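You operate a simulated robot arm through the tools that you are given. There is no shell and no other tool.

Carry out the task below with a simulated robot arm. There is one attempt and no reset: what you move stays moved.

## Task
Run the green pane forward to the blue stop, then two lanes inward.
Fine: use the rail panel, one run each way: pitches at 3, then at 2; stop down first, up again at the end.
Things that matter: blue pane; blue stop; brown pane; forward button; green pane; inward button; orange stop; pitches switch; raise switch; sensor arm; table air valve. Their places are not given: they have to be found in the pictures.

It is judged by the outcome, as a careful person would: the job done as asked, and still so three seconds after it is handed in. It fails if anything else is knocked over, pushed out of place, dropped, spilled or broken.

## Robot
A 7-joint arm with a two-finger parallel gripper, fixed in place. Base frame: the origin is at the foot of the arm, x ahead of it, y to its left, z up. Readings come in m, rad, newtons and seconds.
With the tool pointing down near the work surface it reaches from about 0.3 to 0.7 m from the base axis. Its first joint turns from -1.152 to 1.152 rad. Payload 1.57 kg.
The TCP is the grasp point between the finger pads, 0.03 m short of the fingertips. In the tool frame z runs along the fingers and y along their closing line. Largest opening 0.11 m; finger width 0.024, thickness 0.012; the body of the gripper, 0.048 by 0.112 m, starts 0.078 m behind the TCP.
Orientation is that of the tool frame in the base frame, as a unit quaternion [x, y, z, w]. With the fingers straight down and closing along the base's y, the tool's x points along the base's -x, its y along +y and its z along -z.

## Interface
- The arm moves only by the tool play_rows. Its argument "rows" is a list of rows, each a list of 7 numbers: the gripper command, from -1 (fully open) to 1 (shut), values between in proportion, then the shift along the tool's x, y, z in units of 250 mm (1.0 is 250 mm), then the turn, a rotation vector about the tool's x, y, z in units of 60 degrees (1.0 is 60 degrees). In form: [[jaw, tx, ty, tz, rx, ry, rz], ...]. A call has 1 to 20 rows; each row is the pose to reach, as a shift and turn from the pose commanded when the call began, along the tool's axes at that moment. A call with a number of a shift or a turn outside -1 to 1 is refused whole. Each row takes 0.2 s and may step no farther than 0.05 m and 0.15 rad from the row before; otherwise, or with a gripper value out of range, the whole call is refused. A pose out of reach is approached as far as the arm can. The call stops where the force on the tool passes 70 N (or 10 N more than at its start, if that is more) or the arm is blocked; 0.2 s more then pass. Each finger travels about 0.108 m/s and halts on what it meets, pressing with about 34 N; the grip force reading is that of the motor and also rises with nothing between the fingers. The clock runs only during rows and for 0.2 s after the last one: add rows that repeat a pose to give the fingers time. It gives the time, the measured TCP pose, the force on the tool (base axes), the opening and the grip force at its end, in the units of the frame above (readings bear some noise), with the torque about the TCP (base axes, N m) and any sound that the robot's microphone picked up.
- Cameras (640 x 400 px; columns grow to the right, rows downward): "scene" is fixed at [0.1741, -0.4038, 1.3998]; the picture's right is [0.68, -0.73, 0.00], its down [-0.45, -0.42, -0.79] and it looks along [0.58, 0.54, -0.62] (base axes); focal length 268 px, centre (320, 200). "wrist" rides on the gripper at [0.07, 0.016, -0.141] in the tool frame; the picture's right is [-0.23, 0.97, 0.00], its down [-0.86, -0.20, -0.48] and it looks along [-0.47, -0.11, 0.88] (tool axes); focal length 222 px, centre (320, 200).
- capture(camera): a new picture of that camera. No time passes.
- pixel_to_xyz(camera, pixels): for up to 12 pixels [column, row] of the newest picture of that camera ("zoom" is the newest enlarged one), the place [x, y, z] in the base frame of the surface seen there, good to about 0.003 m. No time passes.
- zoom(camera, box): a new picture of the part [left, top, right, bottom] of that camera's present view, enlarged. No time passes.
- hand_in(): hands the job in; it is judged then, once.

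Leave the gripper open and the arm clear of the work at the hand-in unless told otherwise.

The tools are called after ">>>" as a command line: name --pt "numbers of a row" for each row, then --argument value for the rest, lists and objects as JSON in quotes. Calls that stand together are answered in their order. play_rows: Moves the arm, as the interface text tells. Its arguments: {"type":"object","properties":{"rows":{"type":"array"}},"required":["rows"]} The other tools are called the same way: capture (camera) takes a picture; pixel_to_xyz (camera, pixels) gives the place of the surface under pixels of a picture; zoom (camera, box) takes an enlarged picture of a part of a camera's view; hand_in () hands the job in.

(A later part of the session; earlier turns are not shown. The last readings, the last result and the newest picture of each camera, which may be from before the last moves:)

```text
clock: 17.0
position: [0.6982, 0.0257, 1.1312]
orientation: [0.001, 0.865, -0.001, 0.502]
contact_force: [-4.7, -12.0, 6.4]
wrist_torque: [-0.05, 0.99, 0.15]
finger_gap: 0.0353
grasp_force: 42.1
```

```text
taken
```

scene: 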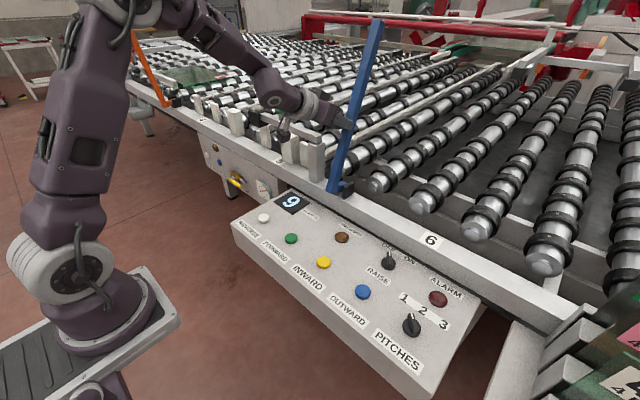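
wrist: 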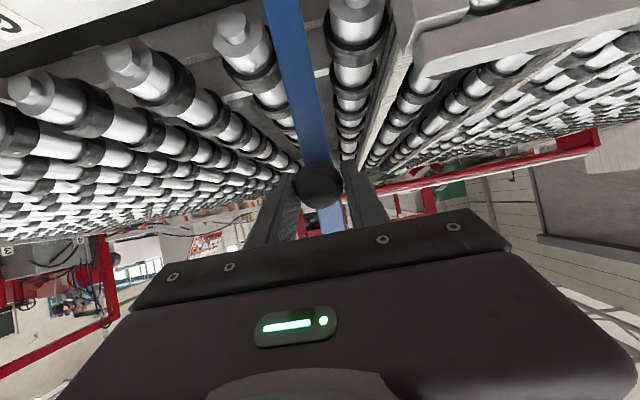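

Going well, low forces. Continue another 24°.

>>> play_rows --pt "1 -0.0368 -0.002 0.0494 0 0 0" --pt "1 -0.0701 -0.002 0.1013 0 0 0" --pt "1 -0.0995 -0.002 0.1555 0 0 0" --pt "1 -0.1252 -0.002 0.2113 0 0 0" --pt "1 -0.1466 -0.002 0.2691 0 0 0" --pt "1 -0.1645 -0.002 0.3281 0 0 0" --pt "1 -0.1645 -0.002 0.3281 0 0 0"

>>> capture --camera "scene"

>>> capture --camera "wrist"

```text
clock: 18.6
position: [0.7902, 0.0256, 1.1257]
orientation: [0.0, 0.866, 0.0, 0.5]
contact_force: [-2.4, -3.8, 4.4]
wrist_torque: [0.01, 1.03, 0.07]
finger_gap: 0.0353
grasp_force: 42.5
```

```text
taken
```

scene: 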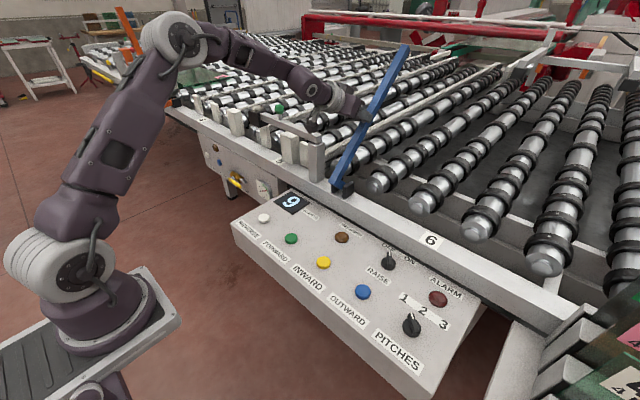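

```text
taken
```

wrist: 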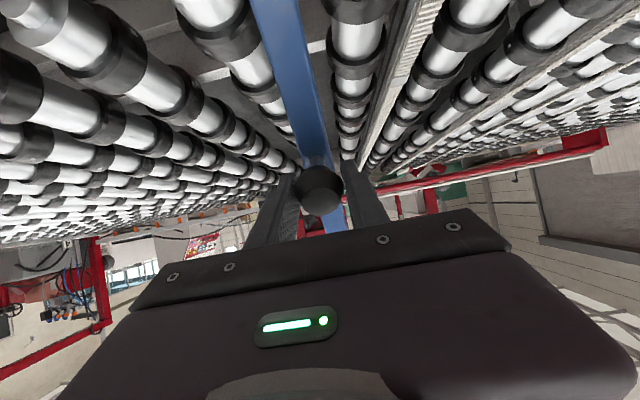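

Half-way and smooth. Continue another 24° of arc (now descending).

>>> play_rows --pt "1 -0.0135 0 0.0601 0 0 0" --pt "1 -0.0229 0 0.1212 0 0 0" --pt "1 -0.0275 0 0.1828 0 0 0" --pt "1 -0.0283 0 0.2442 0 0 0" --pt "1 -0.0244 0 0.3055 0 0 0" --pt "1 -0.0165 0 0.3669 0 0 0" --pt "1 -0.0165 0 0.3669 0 0 0"

>>> capture --camera "scene"

>>> capture --camera "wrist"

```text
clock: 20.2
position: [0.8713, 0.0245, 1.0826]
orientation: [0.0, 0.866, 0.0, 0.5]
contact_force: [5.8, -0.2, 9.2]
wrist_torque: [-0.09, 0.87, 0.04]
finger_gap: 0.0354
grasp_force: 42.1
```

```text
taken
```

scene: 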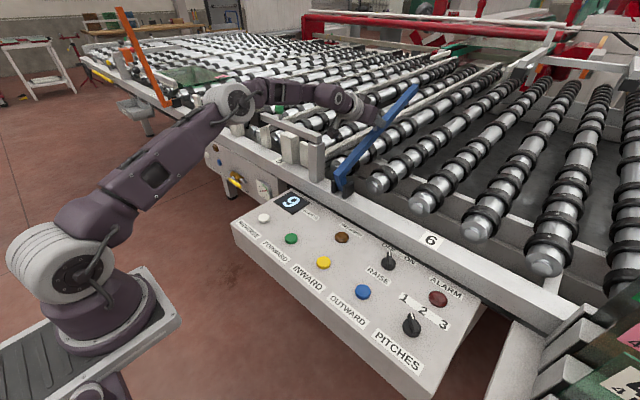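

```text
taken
```

wrist: 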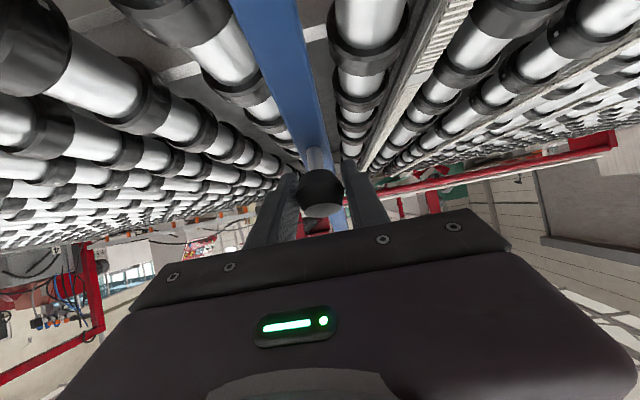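

Bar is about 20° from horizontal. Continue 16° carefully.

>>> play_rows --pt "1 0.006 0 0.03 0 0 0" --pt "1 0.012 0 0.06 0 0 0" --pt "1 0.02 0 0.09 0 0 0" --pt "1 0.0283 0 0.1198 0 0 0" --pt "1 0.0386 0 0.149 0 0 0" --pt "1 0.0488 0 0.1778 0 0 0" --pt "1 0.061 0 0.206 0 0 0" --pt "1 0.0734 0 0.2345 0 0 0" --pt "1 0.0734 0 0.2345 0 0 0"

>>> capture --camera "scene"

>>> capture --camera "wrist"

```text
clock: 22.2
position: [0.9029, 0.0242, 1.0366]
orientation: [0.001, 0.865, -0.001, 0.501]
contact_force: [25.3, 21.9, 17.7]
wrist_torque: [-0.05, 0.5, 0.07]
finger_gap: 0.0354
grasp_force: 42.4
out of reach, approached as far as the arm can: row 6, 7, 8, 9
```

```text
taken
```

scene: 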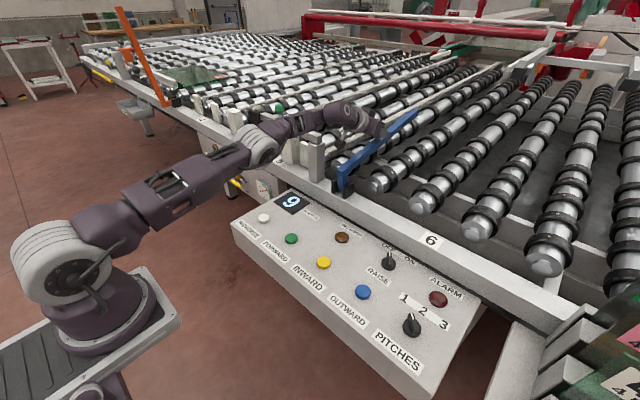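

```text
taken
```

wrist: 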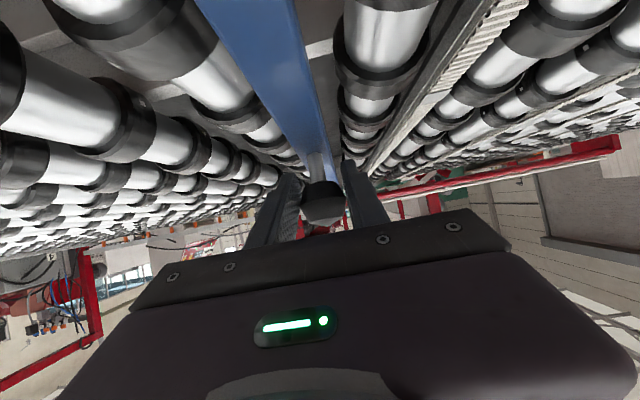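

The arm hit its reach limit with this tilt. Let me check the clearance of the wrist to the sensor arm post before going on.

>>> zoom --camera "scene" --box '[240, 80, 440, 210]'

>>> pixel_to_xyz --camera "scene" --pixels '[[345, 180], [380, 143], [415, 113], [300, 125], [340, 115], [370, 125], [262, 148], [383, 125], [290, 125], [405, 120], [360, 160], [318, 150]]'

```text
3.08 times, centred on (340, 145) of scene
```

zoom: 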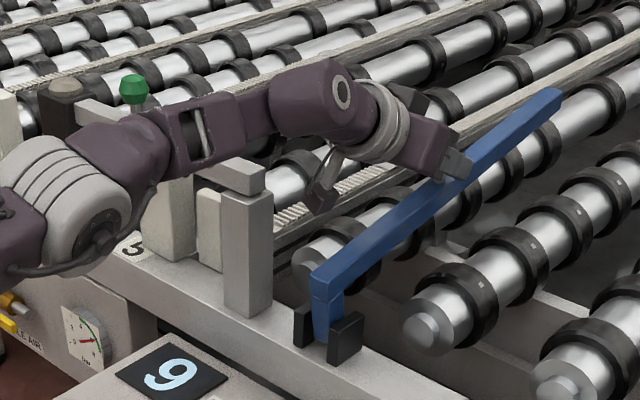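

```text
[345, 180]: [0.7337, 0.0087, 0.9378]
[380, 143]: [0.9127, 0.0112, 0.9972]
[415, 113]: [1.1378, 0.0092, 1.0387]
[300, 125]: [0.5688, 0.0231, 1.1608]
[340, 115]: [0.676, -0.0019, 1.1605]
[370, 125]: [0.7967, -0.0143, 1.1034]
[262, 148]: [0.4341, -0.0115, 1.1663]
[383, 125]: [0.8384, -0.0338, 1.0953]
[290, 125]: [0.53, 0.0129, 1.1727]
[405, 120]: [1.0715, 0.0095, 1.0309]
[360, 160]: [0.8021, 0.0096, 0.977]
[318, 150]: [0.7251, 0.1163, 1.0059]
```

Clearance is fine; the bar is about 10° above horizontal. I'm at the reach limit for this tilt, so I'll release the knob here and see whether the bar drops the rest by itself.

>>> play_rows --pt "0.2 0 0 0 0 0 0" --pt "-0.2 0 0 0 0 0 0" --pt "-0.6 0 0 0 0 0 0" --pt "-1 0 0 0 0 0 0" --pt "-1 0 0 0 0 0 0"

>>> zoom --camera "scene" --box '[280, 80, 480, 210]'

>>> capture --camera "wrist"

>>> capture --camera "scene"

>>> pixel_to_xyz --camera "scene" --pixels '[[345, 180], [380, 143], [415, 113], [405, 120], [360, 160], [395, 135]]'

```text
clock: 23.4
position: [0.9019, 0.0206, 1.0375]
orientation: [0.001, 0.866, -0.001, 0.5]
contact_force: [0.2, 0.4, 0.4]
wrist_torque: [0.05, 0.0, 0.01]
finger_gap: 0.1098
grasp_force: 0.1
```

```text
3.08 times, centred on (380, 145) of scene
```

zoom: 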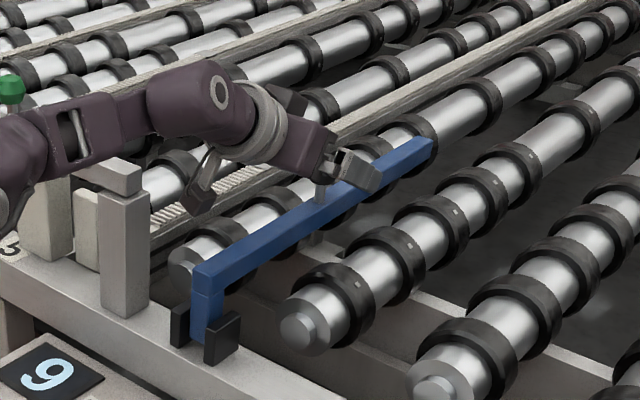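

```text
taken
```

wrist: 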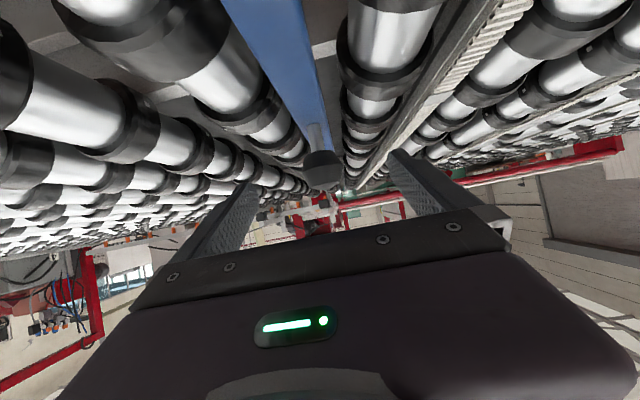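

```text
taken
```

scene: 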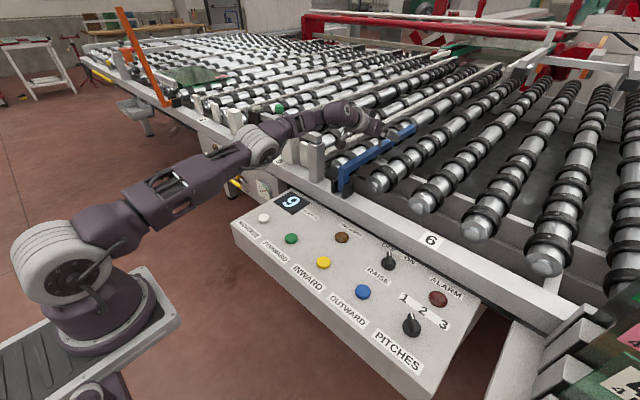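

```text
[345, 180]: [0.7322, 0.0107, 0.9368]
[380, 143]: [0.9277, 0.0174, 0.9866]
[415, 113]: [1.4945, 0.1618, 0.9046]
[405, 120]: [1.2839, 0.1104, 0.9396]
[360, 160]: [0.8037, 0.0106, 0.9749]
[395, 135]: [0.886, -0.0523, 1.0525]
```

The bar dropped the rest by itself. I'll measure its angle along its length.

>>> pixel_to_xyz --camera "scene" --pixels '[[412, 131], [408, 134], [402, 137], [370, 153], [360, 160], [350, 168], [345, 175], [365, 158]]'

>>> pixel_to_xyz --camera "wrist" --pixels '[[270, 30], [290, 80], [310, 120], [322, 165], [320, 150], [240, 20]]'

```text
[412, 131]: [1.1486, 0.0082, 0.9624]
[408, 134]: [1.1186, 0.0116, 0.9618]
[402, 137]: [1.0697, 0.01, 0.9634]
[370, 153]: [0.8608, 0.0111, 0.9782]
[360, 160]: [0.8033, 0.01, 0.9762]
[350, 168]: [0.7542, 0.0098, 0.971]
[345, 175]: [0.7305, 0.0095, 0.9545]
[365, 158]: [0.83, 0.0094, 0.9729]
```

```text
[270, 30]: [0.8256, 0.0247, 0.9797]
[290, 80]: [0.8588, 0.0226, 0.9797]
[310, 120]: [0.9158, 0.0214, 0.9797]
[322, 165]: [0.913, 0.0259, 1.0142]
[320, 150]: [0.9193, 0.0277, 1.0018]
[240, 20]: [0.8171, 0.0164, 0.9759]
```

The bar's top is level at z≈0.98 from x 0.75 to 1.15 – the stop is down. Now back the open hand straight off along its axis, away from the knob.

>>> play_rows --pt "-1 0 0 -0.15 0 0 0" --pt "-1 0 0 -0.32 0 0 0" --pt "-1 0 0 -0.49 0 0 0" --pt "-1 0 0 -0.66 0 0 0" --pt "-1 0 0 -0.83 0 0 0" --pt "-1 0 0 -1.0 0 0 0" --pt "-1 0 0 -1.0 0 0 0"

>>> capture --camera "scene"

```text
clock: 25.0
position: [0.6861, 0.0217, 1.1635]
orientation: [0.0, 0.866, 0.0, 0.5]
contact_force: [0.5, -1.2, -0.4]
wrist_torque: [0.0, -0.02, -0.01]
finger_gap: 0.1099
grasp_force: 0.1
out of reach, approached as far as the arm can: row 1
```

```text
taken
```

scene: 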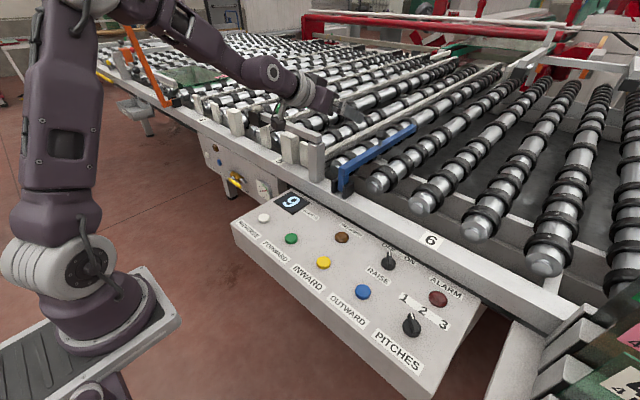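

Now pull back further and return the fingers to pointing down.

>>> play_rows --pt "-1 0.043 -0.035 -0.112 0 0.125 0" --pt "-1 0.086 -0.07 -0.223 0 0.25 0" --pt "-1 0.129 -0.105 -0.335 0 0.375 0" --pt "-1 0.172 -0.14 -0.446 0 0.5 0" --pt "-1 0.215 -0.175 -0.558 0 0.625 0" --pt "-1 0.258 -0.21 -0.669 0 0.75 0" --pt "-1 0.301 -0.245 -0.781 0 0.875 0" --pt "-1 0.344 -0.28 -0.892 0 1.0 0" --pt "-1 0.344 -0.28 -0.892 0 1.0 0"

```text
clock: 27.0
position: [0.4495, -0.0477, 1.1983]
orientation: [0.0, 1.0, 0.0, -0.001]
contact_force: [0.6, -0.2, -0.4]
wrist_torque: [0.0, -0.03, 0.01]
finger_gap: 0.1102
grasp_force: 0.1
```

Stop is down. Next the PITCHES switch: move over toward it (two moves), staying high first.

>>> play_rows --pt "-1 -0.05 -0.143 0.06 0 0 0" --pt "-1 -0.1 -0.286 0.12 0 0 0" --pt "-1 -0.15 -0.429 0.18 0 0 0" --pt "-1 -0.2 -0.571 0.25 0 0 0" --pt "-1 -0.24 -0.714 0.32 0 0 0" --pt "-1 -0.28 -0.857 0.4 0 0 0" --pt "-1 -0.32 -1.0 0.48 0 0 0" --pt "-1 -0.32 -1.0 0.48 0 0 0"

>>> capture --camera "wrist"

```text
clock: 28.8
position: [0.5296, -0.2998, 1.0783]
orientation: [0.001, 1.0, -0.001, 0.0]
contact_force: [0.3, -0.4, -0.6]
wrist_torque: [-0.02, 0.0, -0.01]
finger_gap: 0.1098
grasp_force: 0.1
```

```text
taken
```

wrist: 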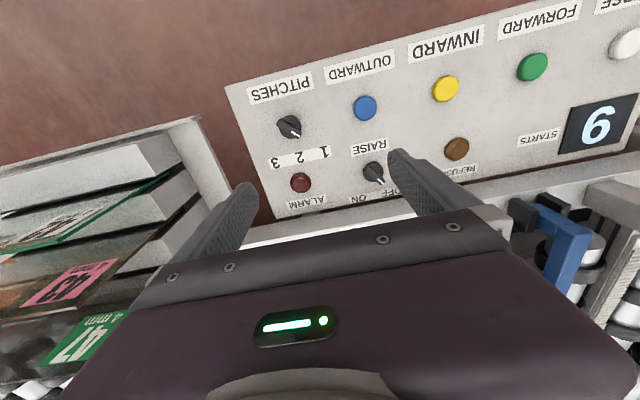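

I'll zoom on both knobs and measure blade ends and disc centre.

>>> zoom --camera "wrist" --box '[258, 100, 322, 150]'

>>> pixel_to_xyz --camera "zoom" --pixels '[[310, 220], [220, 180], [390, 280], [300, 150], [250, 240], [340, 160], [230, 200], [380, 250], [300, 210], [360, 260], [200, 180], [400, 300]]'

```text
8.00 times, centred on (290, 125) of wrist
```

zoom: 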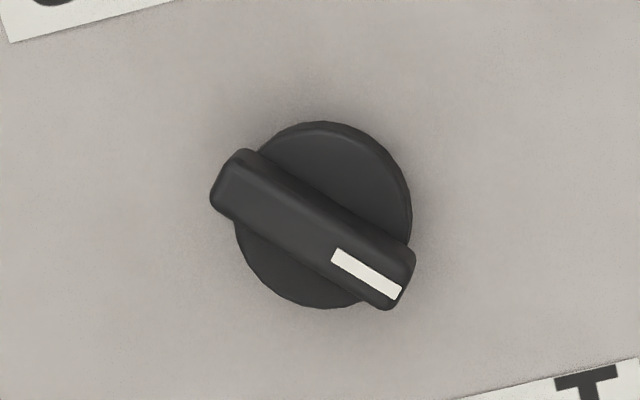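

```text
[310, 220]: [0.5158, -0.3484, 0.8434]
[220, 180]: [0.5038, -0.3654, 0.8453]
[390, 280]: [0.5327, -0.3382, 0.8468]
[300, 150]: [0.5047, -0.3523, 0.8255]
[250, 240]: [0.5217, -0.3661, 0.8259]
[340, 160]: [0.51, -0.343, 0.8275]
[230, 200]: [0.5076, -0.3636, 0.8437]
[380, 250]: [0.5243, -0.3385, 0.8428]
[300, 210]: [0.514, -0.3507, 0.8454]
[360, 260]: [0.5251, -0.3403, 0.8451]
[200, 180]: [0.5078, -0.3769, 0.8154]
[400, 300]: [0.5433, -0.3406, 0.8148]
```

PITCHES blade: centre ≈ (0.517, −0.3515), pointing 45° (position 1), disc top 0.8265, blade top 0.845. I'll move above it, yaw the hand 45° so the fingers close across the blade, and narrow the opening to ~0.06.

>>> play_rows --pt "-0.8 0.008 -0.035 0.09 0 0 -0.125" --pt "-0.6 0.017 -0.069 0.19 0 0 -0.25" --pt "-0.4 0.025 -0.104 0.29 0 0 -0.375" --pt "-0.2 0.034 -0.138 0.39 0 0 -0.5" --pt "-0.09 0.042 -0.173 0.49 0 0 -0.625" --pt "-0.09 0.0504 -0.207 0.592 0 0 -0.75" --pt "-0.09 0.0504 -0.207 0.592 0 0 -0.75"

>>> capture --camera "wrist"

>>> zoom --camera "scene" --box '[340, 220, 500, 360]'

```text
clock: 30.4
position: [0.5182, -0.3496, 0.9319]
orientation: [-0.384, 0.923, 0.0, 0.0]
contact_force: [0.3, -0.3, -0.5]
wrist_torque: [0.0, -0.02, 0.02]
finger_gap: 0.0601
grasp_force: 0.0
```

```text
taken
```

wrist: 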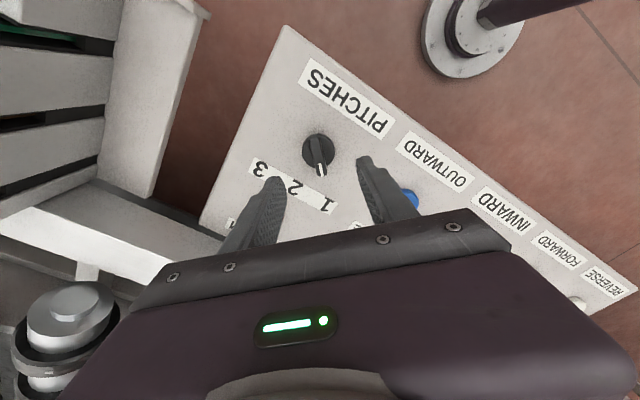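

```text
2.86 times, centred on (420, 290) of scene
```

zoom: 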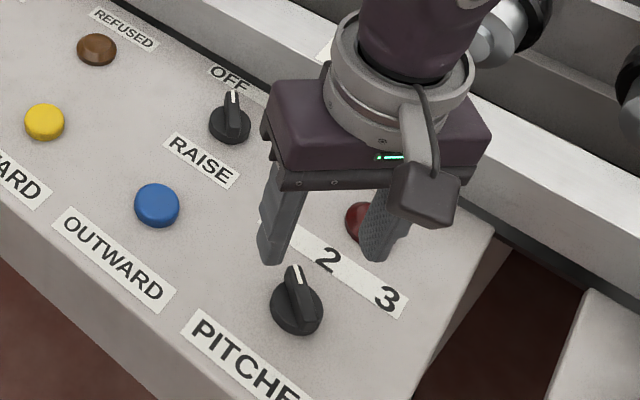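

Aligned. Descend to TCP z≈0.861 (fingertips just above the knob's disc) with fingers straddling the blade.

>>> play_rows --pt "-0.09 0.004 0 0.1 0 0 0" --pt "-0.09 0.006 0 0.2 0 0 0" --pt "-0.09 0.006 0 0.282 0 0 0" --pt "-0.09 0.006 0 0.282 0 0 0"

>>> zoom --camera "scene" --box '[350, 240, 490, 360]'

>>> capture --camera "wrist"

```text
clock: 31.4
position: [0.5147, -0.3512, 0.8592]
orientation: [-0.383, 0.924, 0.001, 0.001]
contact_force: [-0.3, 0.0, 0.4]
wrist_torque: [-0.05, -0.02, 0.05]
finger_gap: 0.0599
grasp_force: 0.0
```

```text
3.33 times, centred on (420, 300) of scene
```

zoom: 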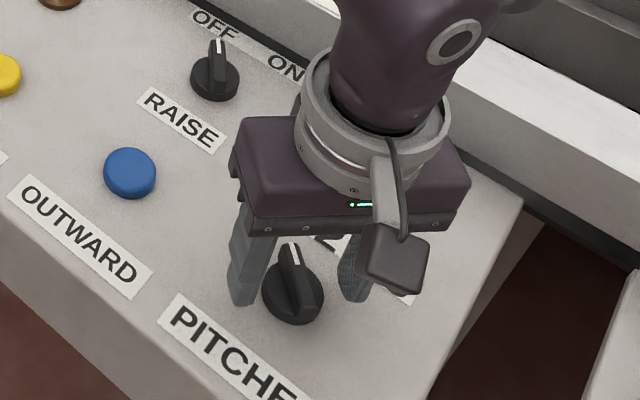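

```text
taken
```

wrist: 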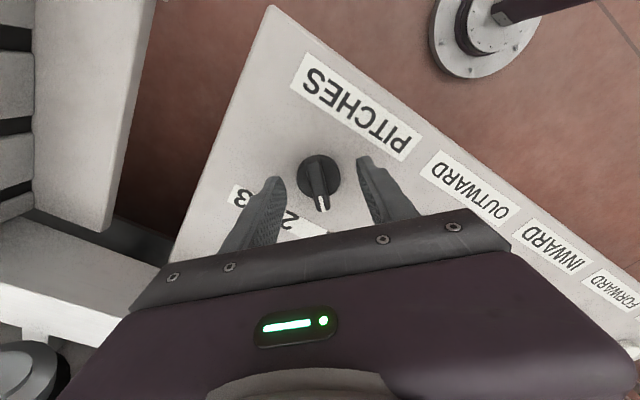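

Good straddle. Close on the blade.

>>> play_rows --pt "0.4 0 0 0 0 0 0" --pt "0.8 0 0 0 0 0 0" --pt "1 0 0 0 0 0 0" --pt "1 0 0 0 0 0 0"

>>> capture --camera "wrist"

```text
clock: 32.4
position: [0.5182, -0.3521, 0.86]
orientation: [-0.382, 0.924, -0.002, 0.001]
contact_force: [18.4, -18.2, -8.7]
wrist_torque: [-0.1, -0.27, -0.05]
finger_gap: 0.0122
grasp_force: 29.0
```

```text
taken
```

wrist: 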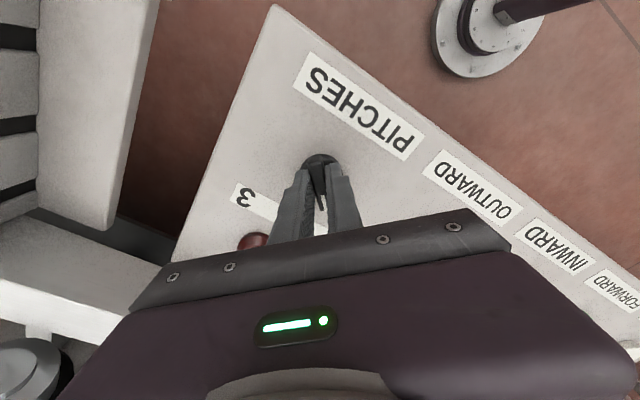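

Gripped (gap 0.012). Shift 2 mm toward the knob's true centre and turn it clockwise 45° (to 2) first.

>>> play_rows --pt "1 0 -0.008 0 0 0 0" --pt "1 0 -0.008 0 0 0 0.125" --pt "1 0 -0.008 0 0 0 0.25" --pt "1 0 -0.008 0 0 0 0.375" --pt "1 0 -0.008 0 0 0 0.5" --pt "1 0 -0.008 0 0 0 0.625" --pt "1 0 -0.008 0 0 0 0.75" --pt "1 0 -0.008 0 0 0 0.75"

>>> capture --camera "wrist"

```text
clock: 34.2
position: [0.5169, -0.351, 0.8589]
orientation: [0.001, 1.0, 0.002, -0.001]
contact_force: [-5.9, 11.3, -12.2]
wrist_torque: [-0.02, -0.24, 0.01]
finger_gap: 0.0121
grasp_force: 28.9
```

```text
taken
```

wrist: 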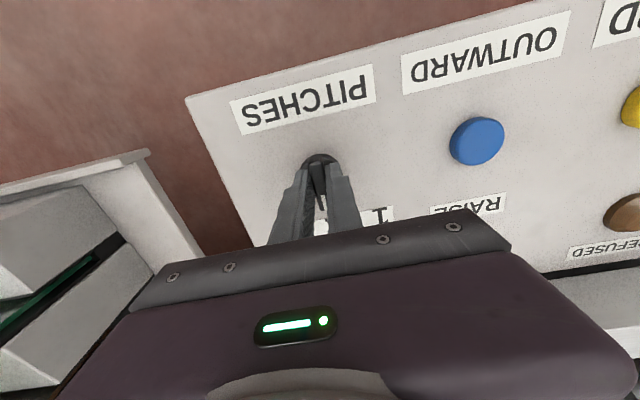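

The knob follows. Continue another 45° clockwise to position 3.

>>> play_rows --pt "1 0 0 0 0 0 0.125" --pt "1 0 0 0 0 0 0.25" --pt "1 0 0 0 0 0 0.375" --pt "1 0 0 0 0 0 0.5" --pt "1 0 0 0 0 0 0.625" --pt "1 0 0 0 0 0 0.75" --pt "1 0 0 0 0 0 0.75"

>>> capture --camera "wrist"

```text
clock: 35.8
position: [0.5196, -0.35, 0.8596]
orientation: [0.384, 0.923, 0.002, 0.001]
contact_force: [5.6, 32.3, -7.4]
wrist_torque: [0.77, 0.37, 0.12]
finger_gap: 0.0118
grasp_force: 29.0
```

```text
taken
```

wrist: 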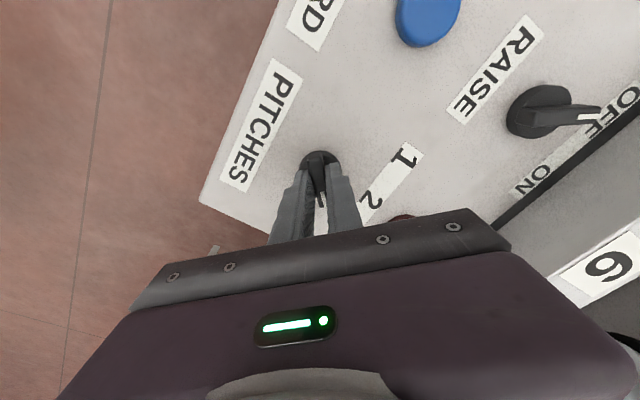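

At 45° the other way (position 3). Open and lift straight up to check the switch.

>>> play_rows --pt "0.5 0 0 0 0 0 0" --pt "0 0 0 0 0 0 0" --pt "-0.09 0 0 0 0 0 0" --pt "-0.09 0 0 -0.15 0 0 0" --pt "-0.09 0 0 -0.3 0 0 0" --pt "-0.09 0 0 -0.45 0 0 0" --pt "-0.09 0 0 -0.45 0 0 0"

>>> capture --camera "wrist"

>>> zoom --camera "scene" --box '[350, 240, 490, 360]'

```text
clock: 37.4
position: [0.5168, -0.3505, 0.974]
orientation: [0.383, 0.924, 0.0, 0.001]
contact_force: [-0.7, -0.2, -0.3]
wrist_torque: [0.02, 0.0, 0.0]
finger_gap: 0.0599
grasp_force: 0.0
```

```text
taken
```

wrist: 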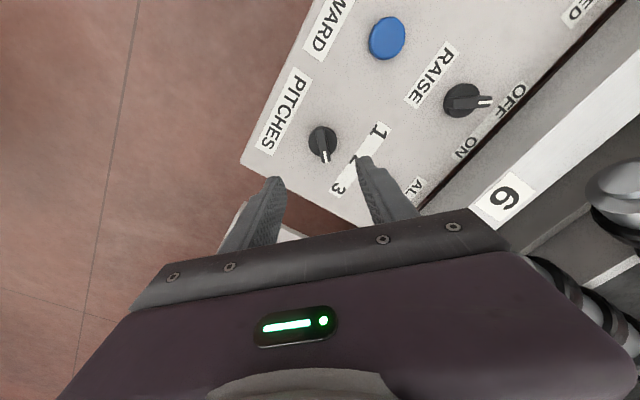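

```text
3.33 times, centred on (420, 300) of scene
```

zoom: 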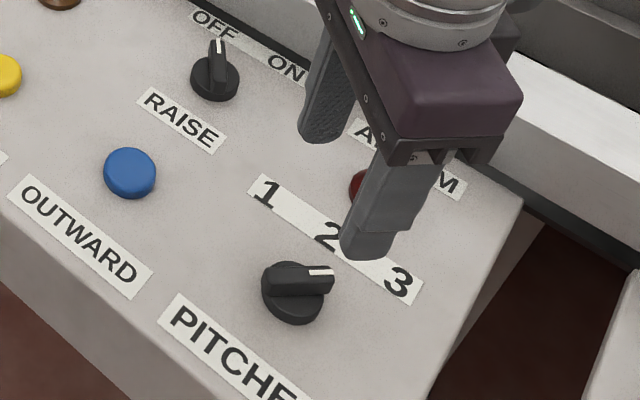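

PITCHES is now at 3. Next: FORWARD (green button at ≈(0.5175, 0.034, 0.827)). I'll close the fingers, un-yaw, and move toward it at z≈0.97.

>>> play_rows --pt "0.2 0.106 0.106 -0.02 0 0 -0.1" --pt "0.5 0.212 0.212 -0.02 0 0 -0.2" --pt "0.8 0.319 0.318 -0.02 0 0 -0.3" --pt "1 0.425 0.424 -0.02 0 0 -0.4" --pt "1 0.531 0.53 -0.02 0 0 -0.5" --pt "1 0.637 0.636 -0.02 0 0 -0.6" --pt "1 0.744 0.742 -0.02 0 0 -0.7" --pt "1 0.85 0.848 -0.02 0 0 -0.75" --pt "1 0.85 0.848 -0.02 0 0 -0.75"

>>> capture --camera "wrist"

```text
clock: 39.4
position: [0.5171, -0.0511, 0.9792]
orientation: [0.0, 1.0, 0.0, 0.0]
contact_force: [-0.4, 0.7, 0.5]
wrist_torque: [0.02, 0.02, -0.01]
finger_gap: 0.0001
grasp_force: 21.2
```

```text
taken
```

wrist: 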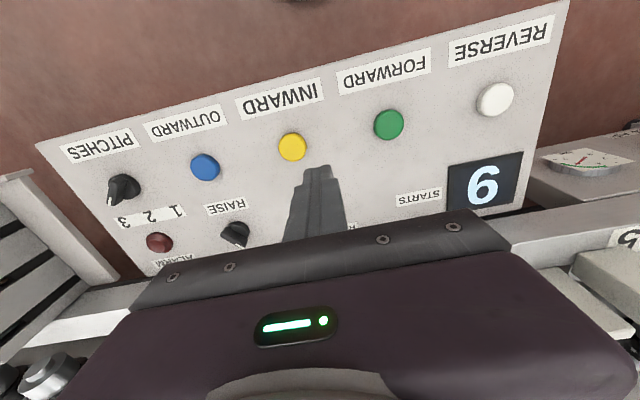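

Before pressing, let me check the pane's path and get its start location from the scene view.

>>> capture --camera "scene"

>>> zoom --camera "scene" --box '[130, 40, 330, 170]'

>>> zoom --camera "scene" --box '[160, 55, 240, 105]'

>>> pixel_to_xyz --camera "wrist" --pixels '[[388, 124], [380, 120], [397, 128], [388, 115], [388, 134], [292, 147]]'

```text
taken
```

scene: 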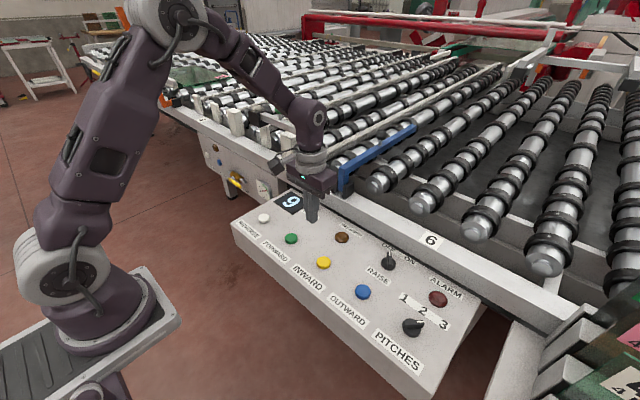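

```text
3.08 times, centred on (230, 105) of scene
```

zoom: 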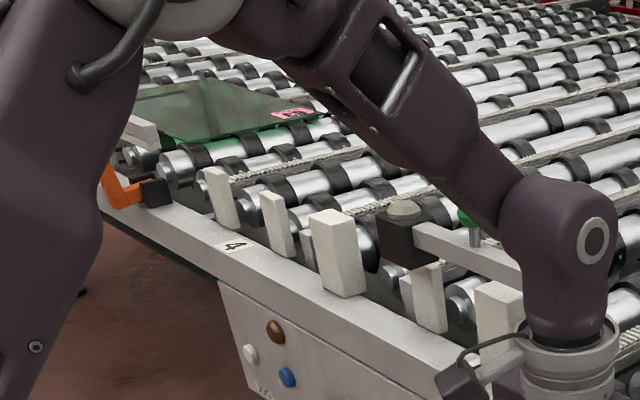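

```text
8.00 times, centred on (200, 80) of scene
```

zoom: 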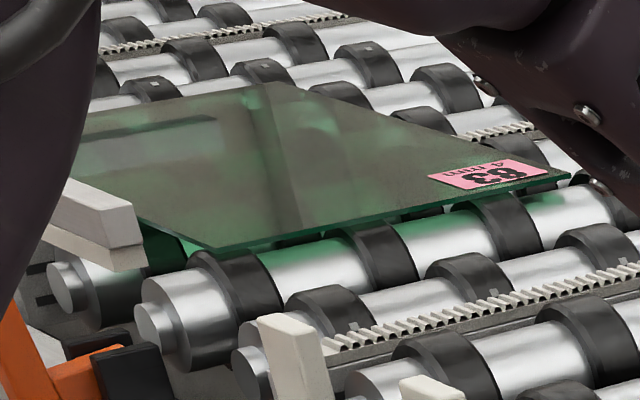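

```text
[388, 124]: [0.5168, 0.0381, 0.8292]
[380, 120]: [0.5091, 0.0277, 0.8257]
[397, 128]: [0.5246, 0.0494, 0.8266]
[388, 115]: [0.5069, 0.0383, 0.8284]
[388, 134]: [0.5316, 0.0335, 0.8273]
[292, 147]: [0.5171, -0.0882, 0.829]
```

>>> pixel_to_xyz --camera "scene" --pixels '[[188, 85], [187, 85.5], [230, 77], [231, 76.5], [193, 66], [192, 65.5], [205, 82], [220, 79], [173, 82], [178, 84]]'

>>> pixel_to_xyz --camera "scene" --pixels '[[430, 240], [203, 122], [205, 119], [280, 160], [350, 150], [392, 185], [370, 180], [300, 100]]'

```text
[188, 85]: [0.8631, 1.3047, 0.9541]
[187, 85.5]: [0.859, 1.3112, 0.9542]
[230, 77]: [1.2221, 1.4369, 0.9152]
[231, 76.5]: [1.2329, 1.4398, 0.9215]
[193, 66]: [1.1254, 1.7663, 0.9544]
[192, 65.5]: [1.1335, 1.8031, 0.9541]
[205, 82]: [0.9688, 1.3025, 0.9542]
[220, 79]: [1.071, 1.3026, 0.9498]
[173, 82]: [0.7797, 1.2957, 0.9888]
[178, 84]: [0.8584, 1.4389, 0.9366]
```

```text
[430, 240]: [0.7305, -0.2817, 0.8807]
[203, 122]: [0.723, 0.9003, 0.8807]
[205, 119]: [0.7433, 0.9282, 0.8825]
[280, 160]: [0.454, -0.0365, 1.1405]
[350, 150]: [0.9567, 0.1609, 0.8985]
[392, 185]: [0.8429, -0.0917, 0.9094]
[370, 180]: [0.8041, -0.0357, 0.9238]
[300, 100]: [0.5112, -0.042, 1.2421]
```

Pane: leading edge at y≈1.30, x from 0.86; stop bar's face at y≈0.035, reaching x 1.15 – it will block the pane. The path is clear (sensor arm stays at x<0.75, above). Now hover over FORWARD at (0.517, 0.0375).

>>> play_rows --pt "1 0 0.12 0.1 0 0 0" --pt "1 0 0.24 0.2 0 0 0" --pt "1 0 0.354 0.3 0 0 0" --pt "1 0 0.354 0.4 0 0 0" --pt "1 0 0.354 0.4 0 0 0"

>>> capture --camera "wrist"

>>> zoom --camera "scene" --box '[240, 170, 400, 290]'

```text
clock: 40.6
position: [0.518, 0.0349, 0.8768]
orientation: [0.001, 1.0, -0.001, 0.0]
contact_force: [0.2, 0.2, 0.3]
wrist_torque: [-0.03, 0.03, -0.04]
finger_gap: 0.0
grasp_force: 21.4
```

```text
taken
```

wrist: 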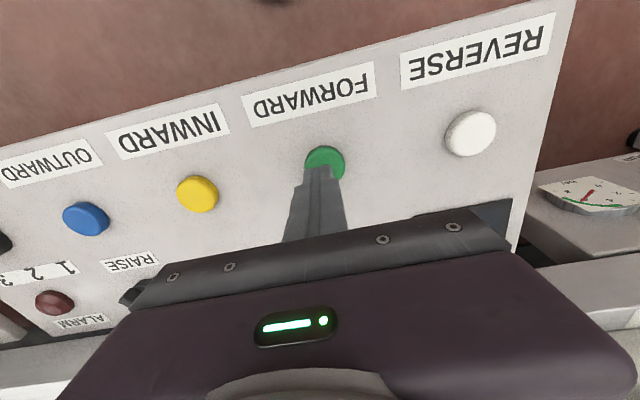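

```text
3.33 times, centred on (320, 230) of scene
```

zoom: 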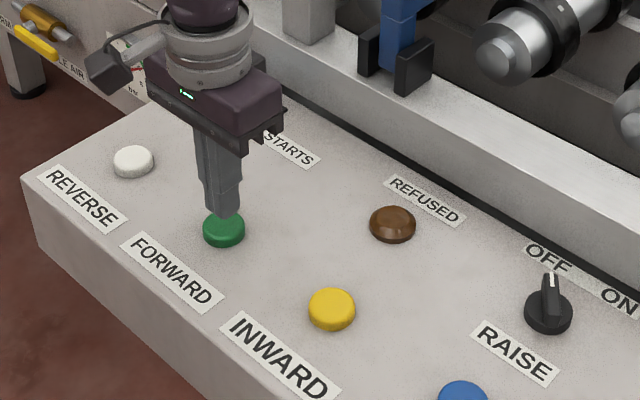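

Fingertips are right above the green FORWARD button. Press ~6 mm and come back up.

>>> play_rows --pt "1 0 0 0.045 0 0 0" --pt "1 0 0 0.075 0 0 0" --pt "1 0 0 0.088 0 0 0" --pt "1 0 0 0.1 0 0 0" --pt "1 0 0 0.1 0 0 0" --pt "1 0 0 0.05 0 0 0" --pt "1 0 0 0.0 0 0 0"

>>> capture --camera "scene"

>>> capture --camera "wrist"

```text
clock: 42.2
position: [0.5152, 0.037, 0.8774]
orientation: [0.001, 1.0, 0.0, 0.0]
contact_force: [-0.1, 1.3, 0.1]
wrist_torque: [-0.01, 0.0, -0.02]
finger_gap: 0.0002
grasp_force: 21.0
heard: click
```

```text
taken
```

scene: 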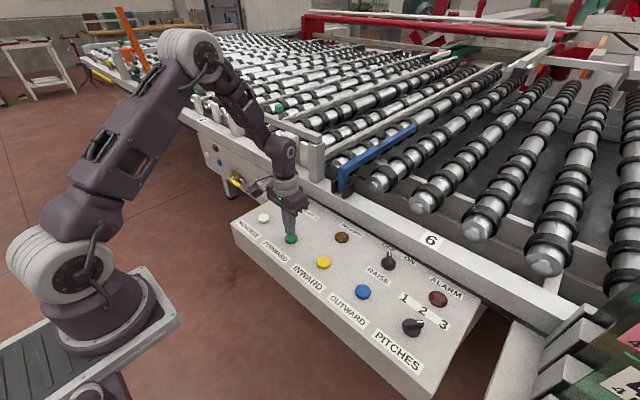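

```text
taken
```

wrist: 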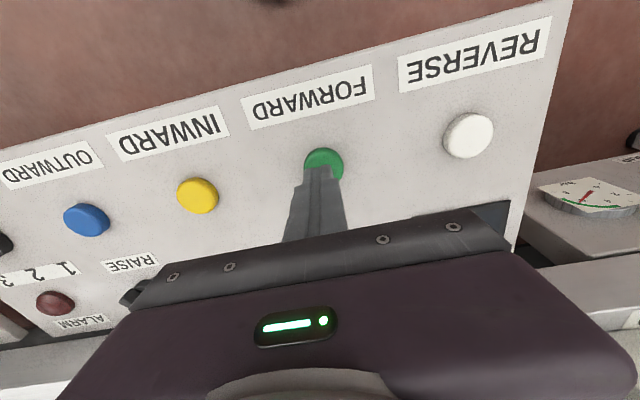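

A click was heard. Check the pane's position.

>>> zoom --camera "scene" --box '[150, 40, 430, 200]'

>>> zoom --camera "scene" --box '[290, 195, 370, 255]'

```text
2.29 times, centred on (290, 120) of scene
```

zoom: 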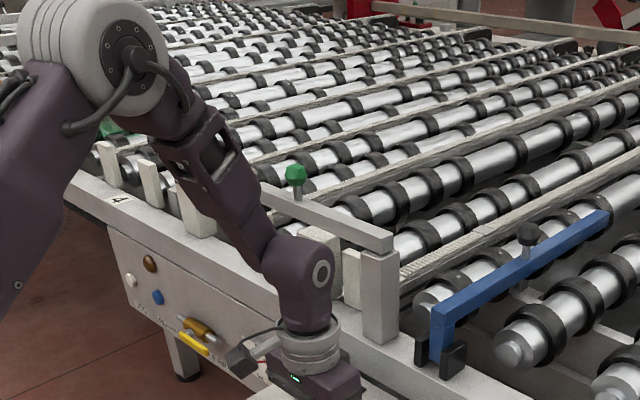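

```text
6.67 times, centred on (330, 225) of scene
```

zoom: 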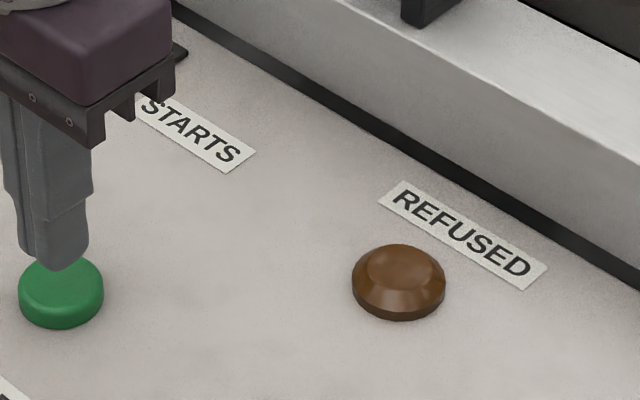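

REFUSED lamp is dark. The arm hides the pane; I'll lift and move toward the −y side to let time pass and see.

>>> play_rows --pt "1 0 -0.05 -0.12 0 0 0" --pt "1 0 -0.2 -0.24 0 0 0" --pt "1 0 -0.35 -0.36 0 0 0" --pt "1 0 -0.5 -0.4 0 0 0" --pt "1 0 -0.65 -0.4 0 0 0" --pt "1 0 -0.8 -0.4 0 0 0" --pt "1 0 -0.95 -0.4 0 0 0"

>>> capture --camera "scene"

>>> zoom --camera "scene" --box '[130, 40, 430, 220]'

```text
clock: 43.8
position: [0.518, -0.2, 0.9786]
orientation: [0.0, 1.0, 0.0, 0.0]
contact_force: [-0.5, -0.2, -0.5]
wrist_torque: [-0.01, -0.05, -0.01]
finger_gap: 0.0002
grasp_force: 21.2
```

```text
taken
```

scene: 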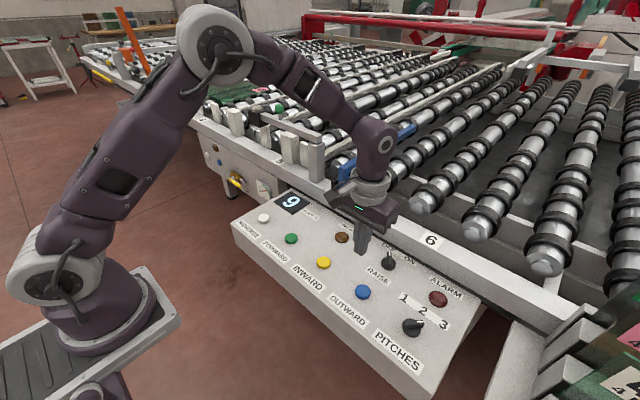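

```text
2.13 times, centred on (280, 130) of scene
```

zoom: 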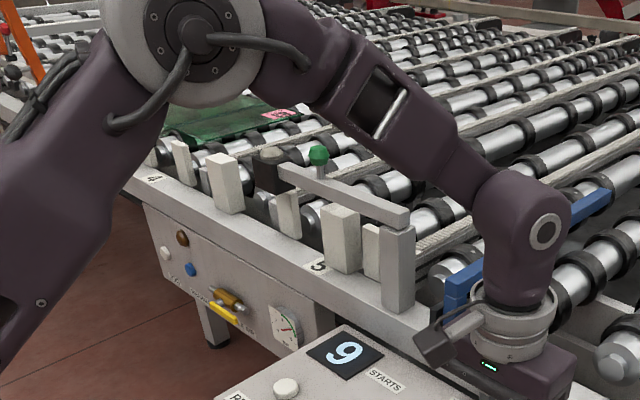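

The pane is moving toward the stop. Let it run: hold here a few seconds, checking.

>>> play_rows --pt "1 0 0 0 0 0 0" --pt "1 0 0 0 0 0 0" --pt "1 0 0 0 0 0 0" --pt "1 0 0 0 0 0 0" --pt "1 0 0 0 0 0 0"

>>> zoom --camera "scene" --box '[130, 40, 430, 220]'

```text
clock: 45.0
position: [0.5174, -0.1989, 0.979]
orientation: [0.0, 1.0, 0.0, 0.0]
contact_force: [-0.2, 0.4, 0.2]
wrist_torque: [0.0, 0.0, 0.02]
finger_gap: 0.0002
grasp_force: 21.0
```

```text
2.13 times, centred on (280, 130) of scene
```

zoom: 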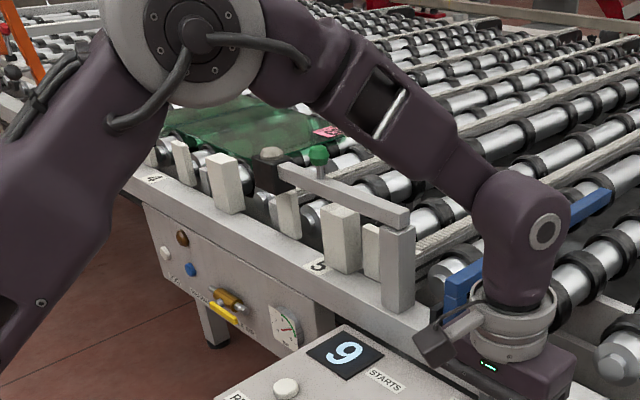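

Still moving. Wait another 3 seconds.

>>> play_rows --pt "1 0 0 0 0 0 0" --pt "1 0 0 0 0 0 0" --pt "1 0 0 0 0 0 0" --pt "1 0 0 0 0 0 0" --pt "1 0 0 0 0 0 0" --pt "1 0 0 0 0 0 0" --pt "1 0 0 0 0 0 0" --pt "1 0 0 0 0 0 0" --pt "1 0 0 0 0 0 0" --pt "1 0 0 0 0 0 0" --pt "1 0 0 0 0 0 0" --pt "1 0 0 0 0 0 0" --pt "1 0 0 0 0 0 0" --pt "1 0 0 0 0 0 0" --pt "1 0 0 0 0 0 0"

>>> capture --camera "scene"

>>> zoom --camera "scene" --box '[180, 60, 460, 230]'

```text
clock: 48.2
position: [0.5189, -0.1988, 0.9785]
orientation: [0.0, 1.0, -0.001, 0.0]
contact_force: [0.1, -0.2, -0.9]
wrist_torque: [0.0, 0.02, -0.02]
finger_gap: 0.0
grasp_force: 21.4
```

```text
taken
```

scene: 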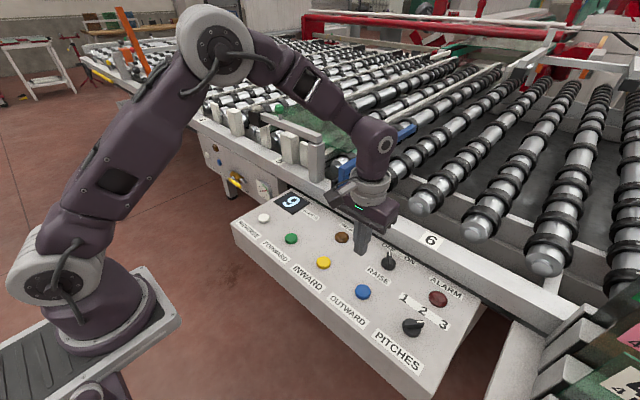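

```text
2.29 times, centred on (320, 145) of scene
```

zoom: 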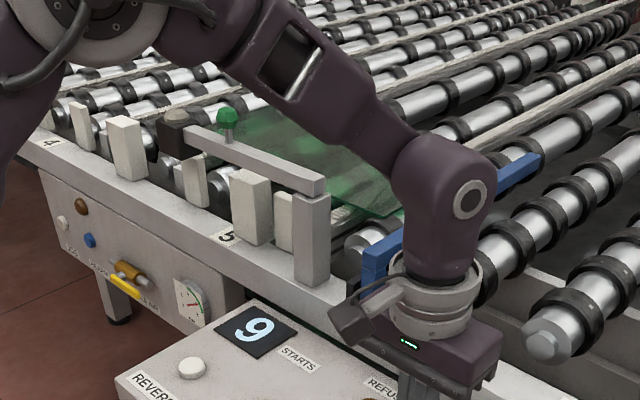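

The pane is nearly at the stop. Wait 2 more seconds while sliding the hand toward the PITCHES side (still high).

>>> play_rows --pt "1 0 -0.06 0 0 0 0" --pt "1 0 -0.12 0 0 0 0" --pt "1 0 -0.18 0 0 0 0" --pt "1 0 -0.24 0 0 0 0" --pt "1 0 -0.3 0 0 0 0" --pt "1 0 -0.36 0 0 0 0" --pt "1 0 -0.42 0 0 0 0" --pt "1 0 -0.48 0 0 0 0" --pt "1 0 -0.54 0 0 0 0" --pt "1 0 -0.6 0 0 0 0" --pt "1 0 -0.6 0 0 0 0" --pt "1 0 -0.6 0 0 0 0"

>>> capture --camera "scene"

>>> zoom --camera "scene" --box '[220, 80, 460, 230]'

```text
clock: 50.8
position: [0.5166, -0.3526, 0.9778]
orientation: [-0.001, 1.0, 0.0, 0.0]
contact_force: [0.2, -0.4, 0.3]
wrist_torque: [-0.02, -0.02, 0.0]
finger_gap: 0.0
grasp_force: 21.5
```

```text
taken
```

scene: 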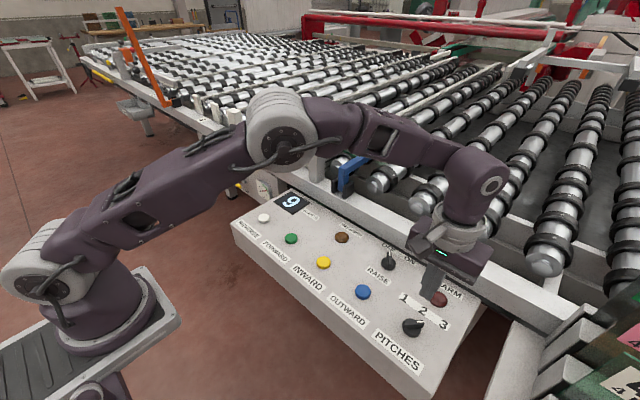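

```text
2.67 times, centred on (340, 155) of scene
```

zoom: 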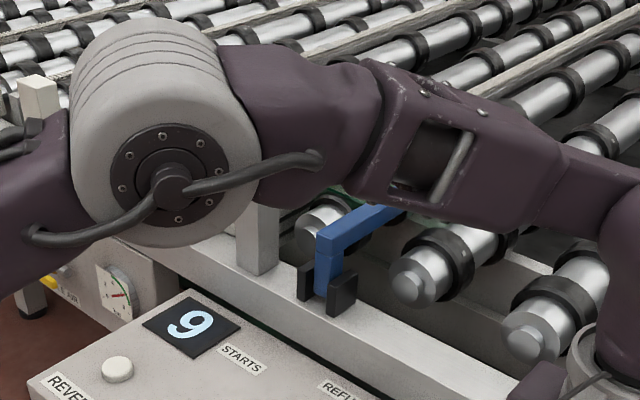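

The arm itself blocks the view. I'll swing back to the +y side, high and retracted, to look at the pane and stop.

>>> play_rows --pt "1 0.06 0.1 -0.1 0 0 0" --pt "1 0.12 0.22 -0.2 0 0 0" --pt "1 0.18 0.35 -0.3 0 0 0" --pt "1 0.24 0.48 -0.4 0 0 0" --pt "1 0.3 0.61 -0.5 0 0 0" --pt "1 0.36 0.74 -0.6 0 0 0" --pt "1 0.42 0.87 -0.68 0 0 0" --pt "1 0.48 1.0 -0.7 0 0 0"

>>> play_rows --pt "1 0.02 0.15 -0.03 0 0 0" --pt "1 0.04 0.32 -0.06 0 0 0" --pt "1 0.06 0.49 -0.1 0 0 0" --pt "1 0.08 0.66 -0.13 0 0 0" --pt "1 0.1 0.83 -0.16 0 0 0" --pt "1 0.12 1.0 -0.2 0 0 0"

>>> capture --camera "scene"

>>> zoom --camera "scene" --box '[220, 80, 460, 230]'

```text
clock: 52.6
position: [0.3965, -0.1003, 1.153]
orientation: [0.001, 1.0, 0.0, 0.0]
contact_force: [1.1, -0.2, -0.3]
wrist_torque: [-0.01, -0.02, 0.0]
finger_gap: 0.0001
grasp_force: 21.5
```

```text
clock: 54.0
position: [0.3674, 0.1496, 1.2014]
orientation: [0.001, 1.0, 0.0, 0.0]
contact_force: [0.7, -0.2, -0.3]
wrist_torque: [-0.05, 0.01, 0.0]
finger_gap: 0.0
grasp_force: 21.4
```

```text
taken
```

scene: 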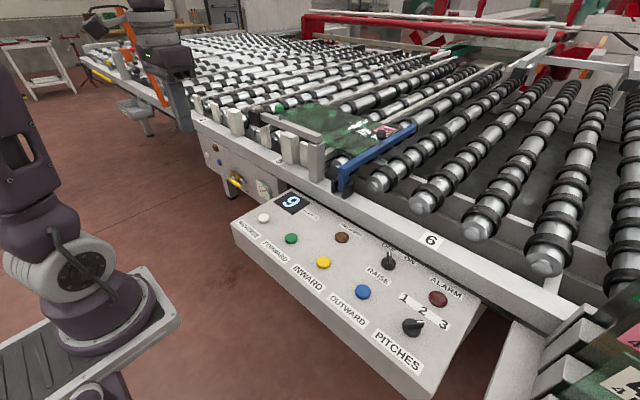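

```text
2.67 times, centred on (340, 155) of scene
```

zoom: 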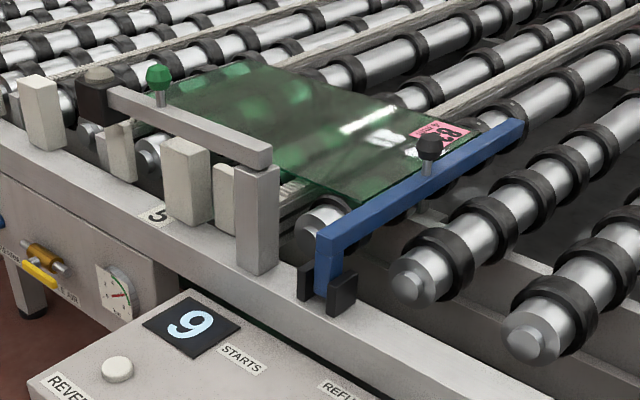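

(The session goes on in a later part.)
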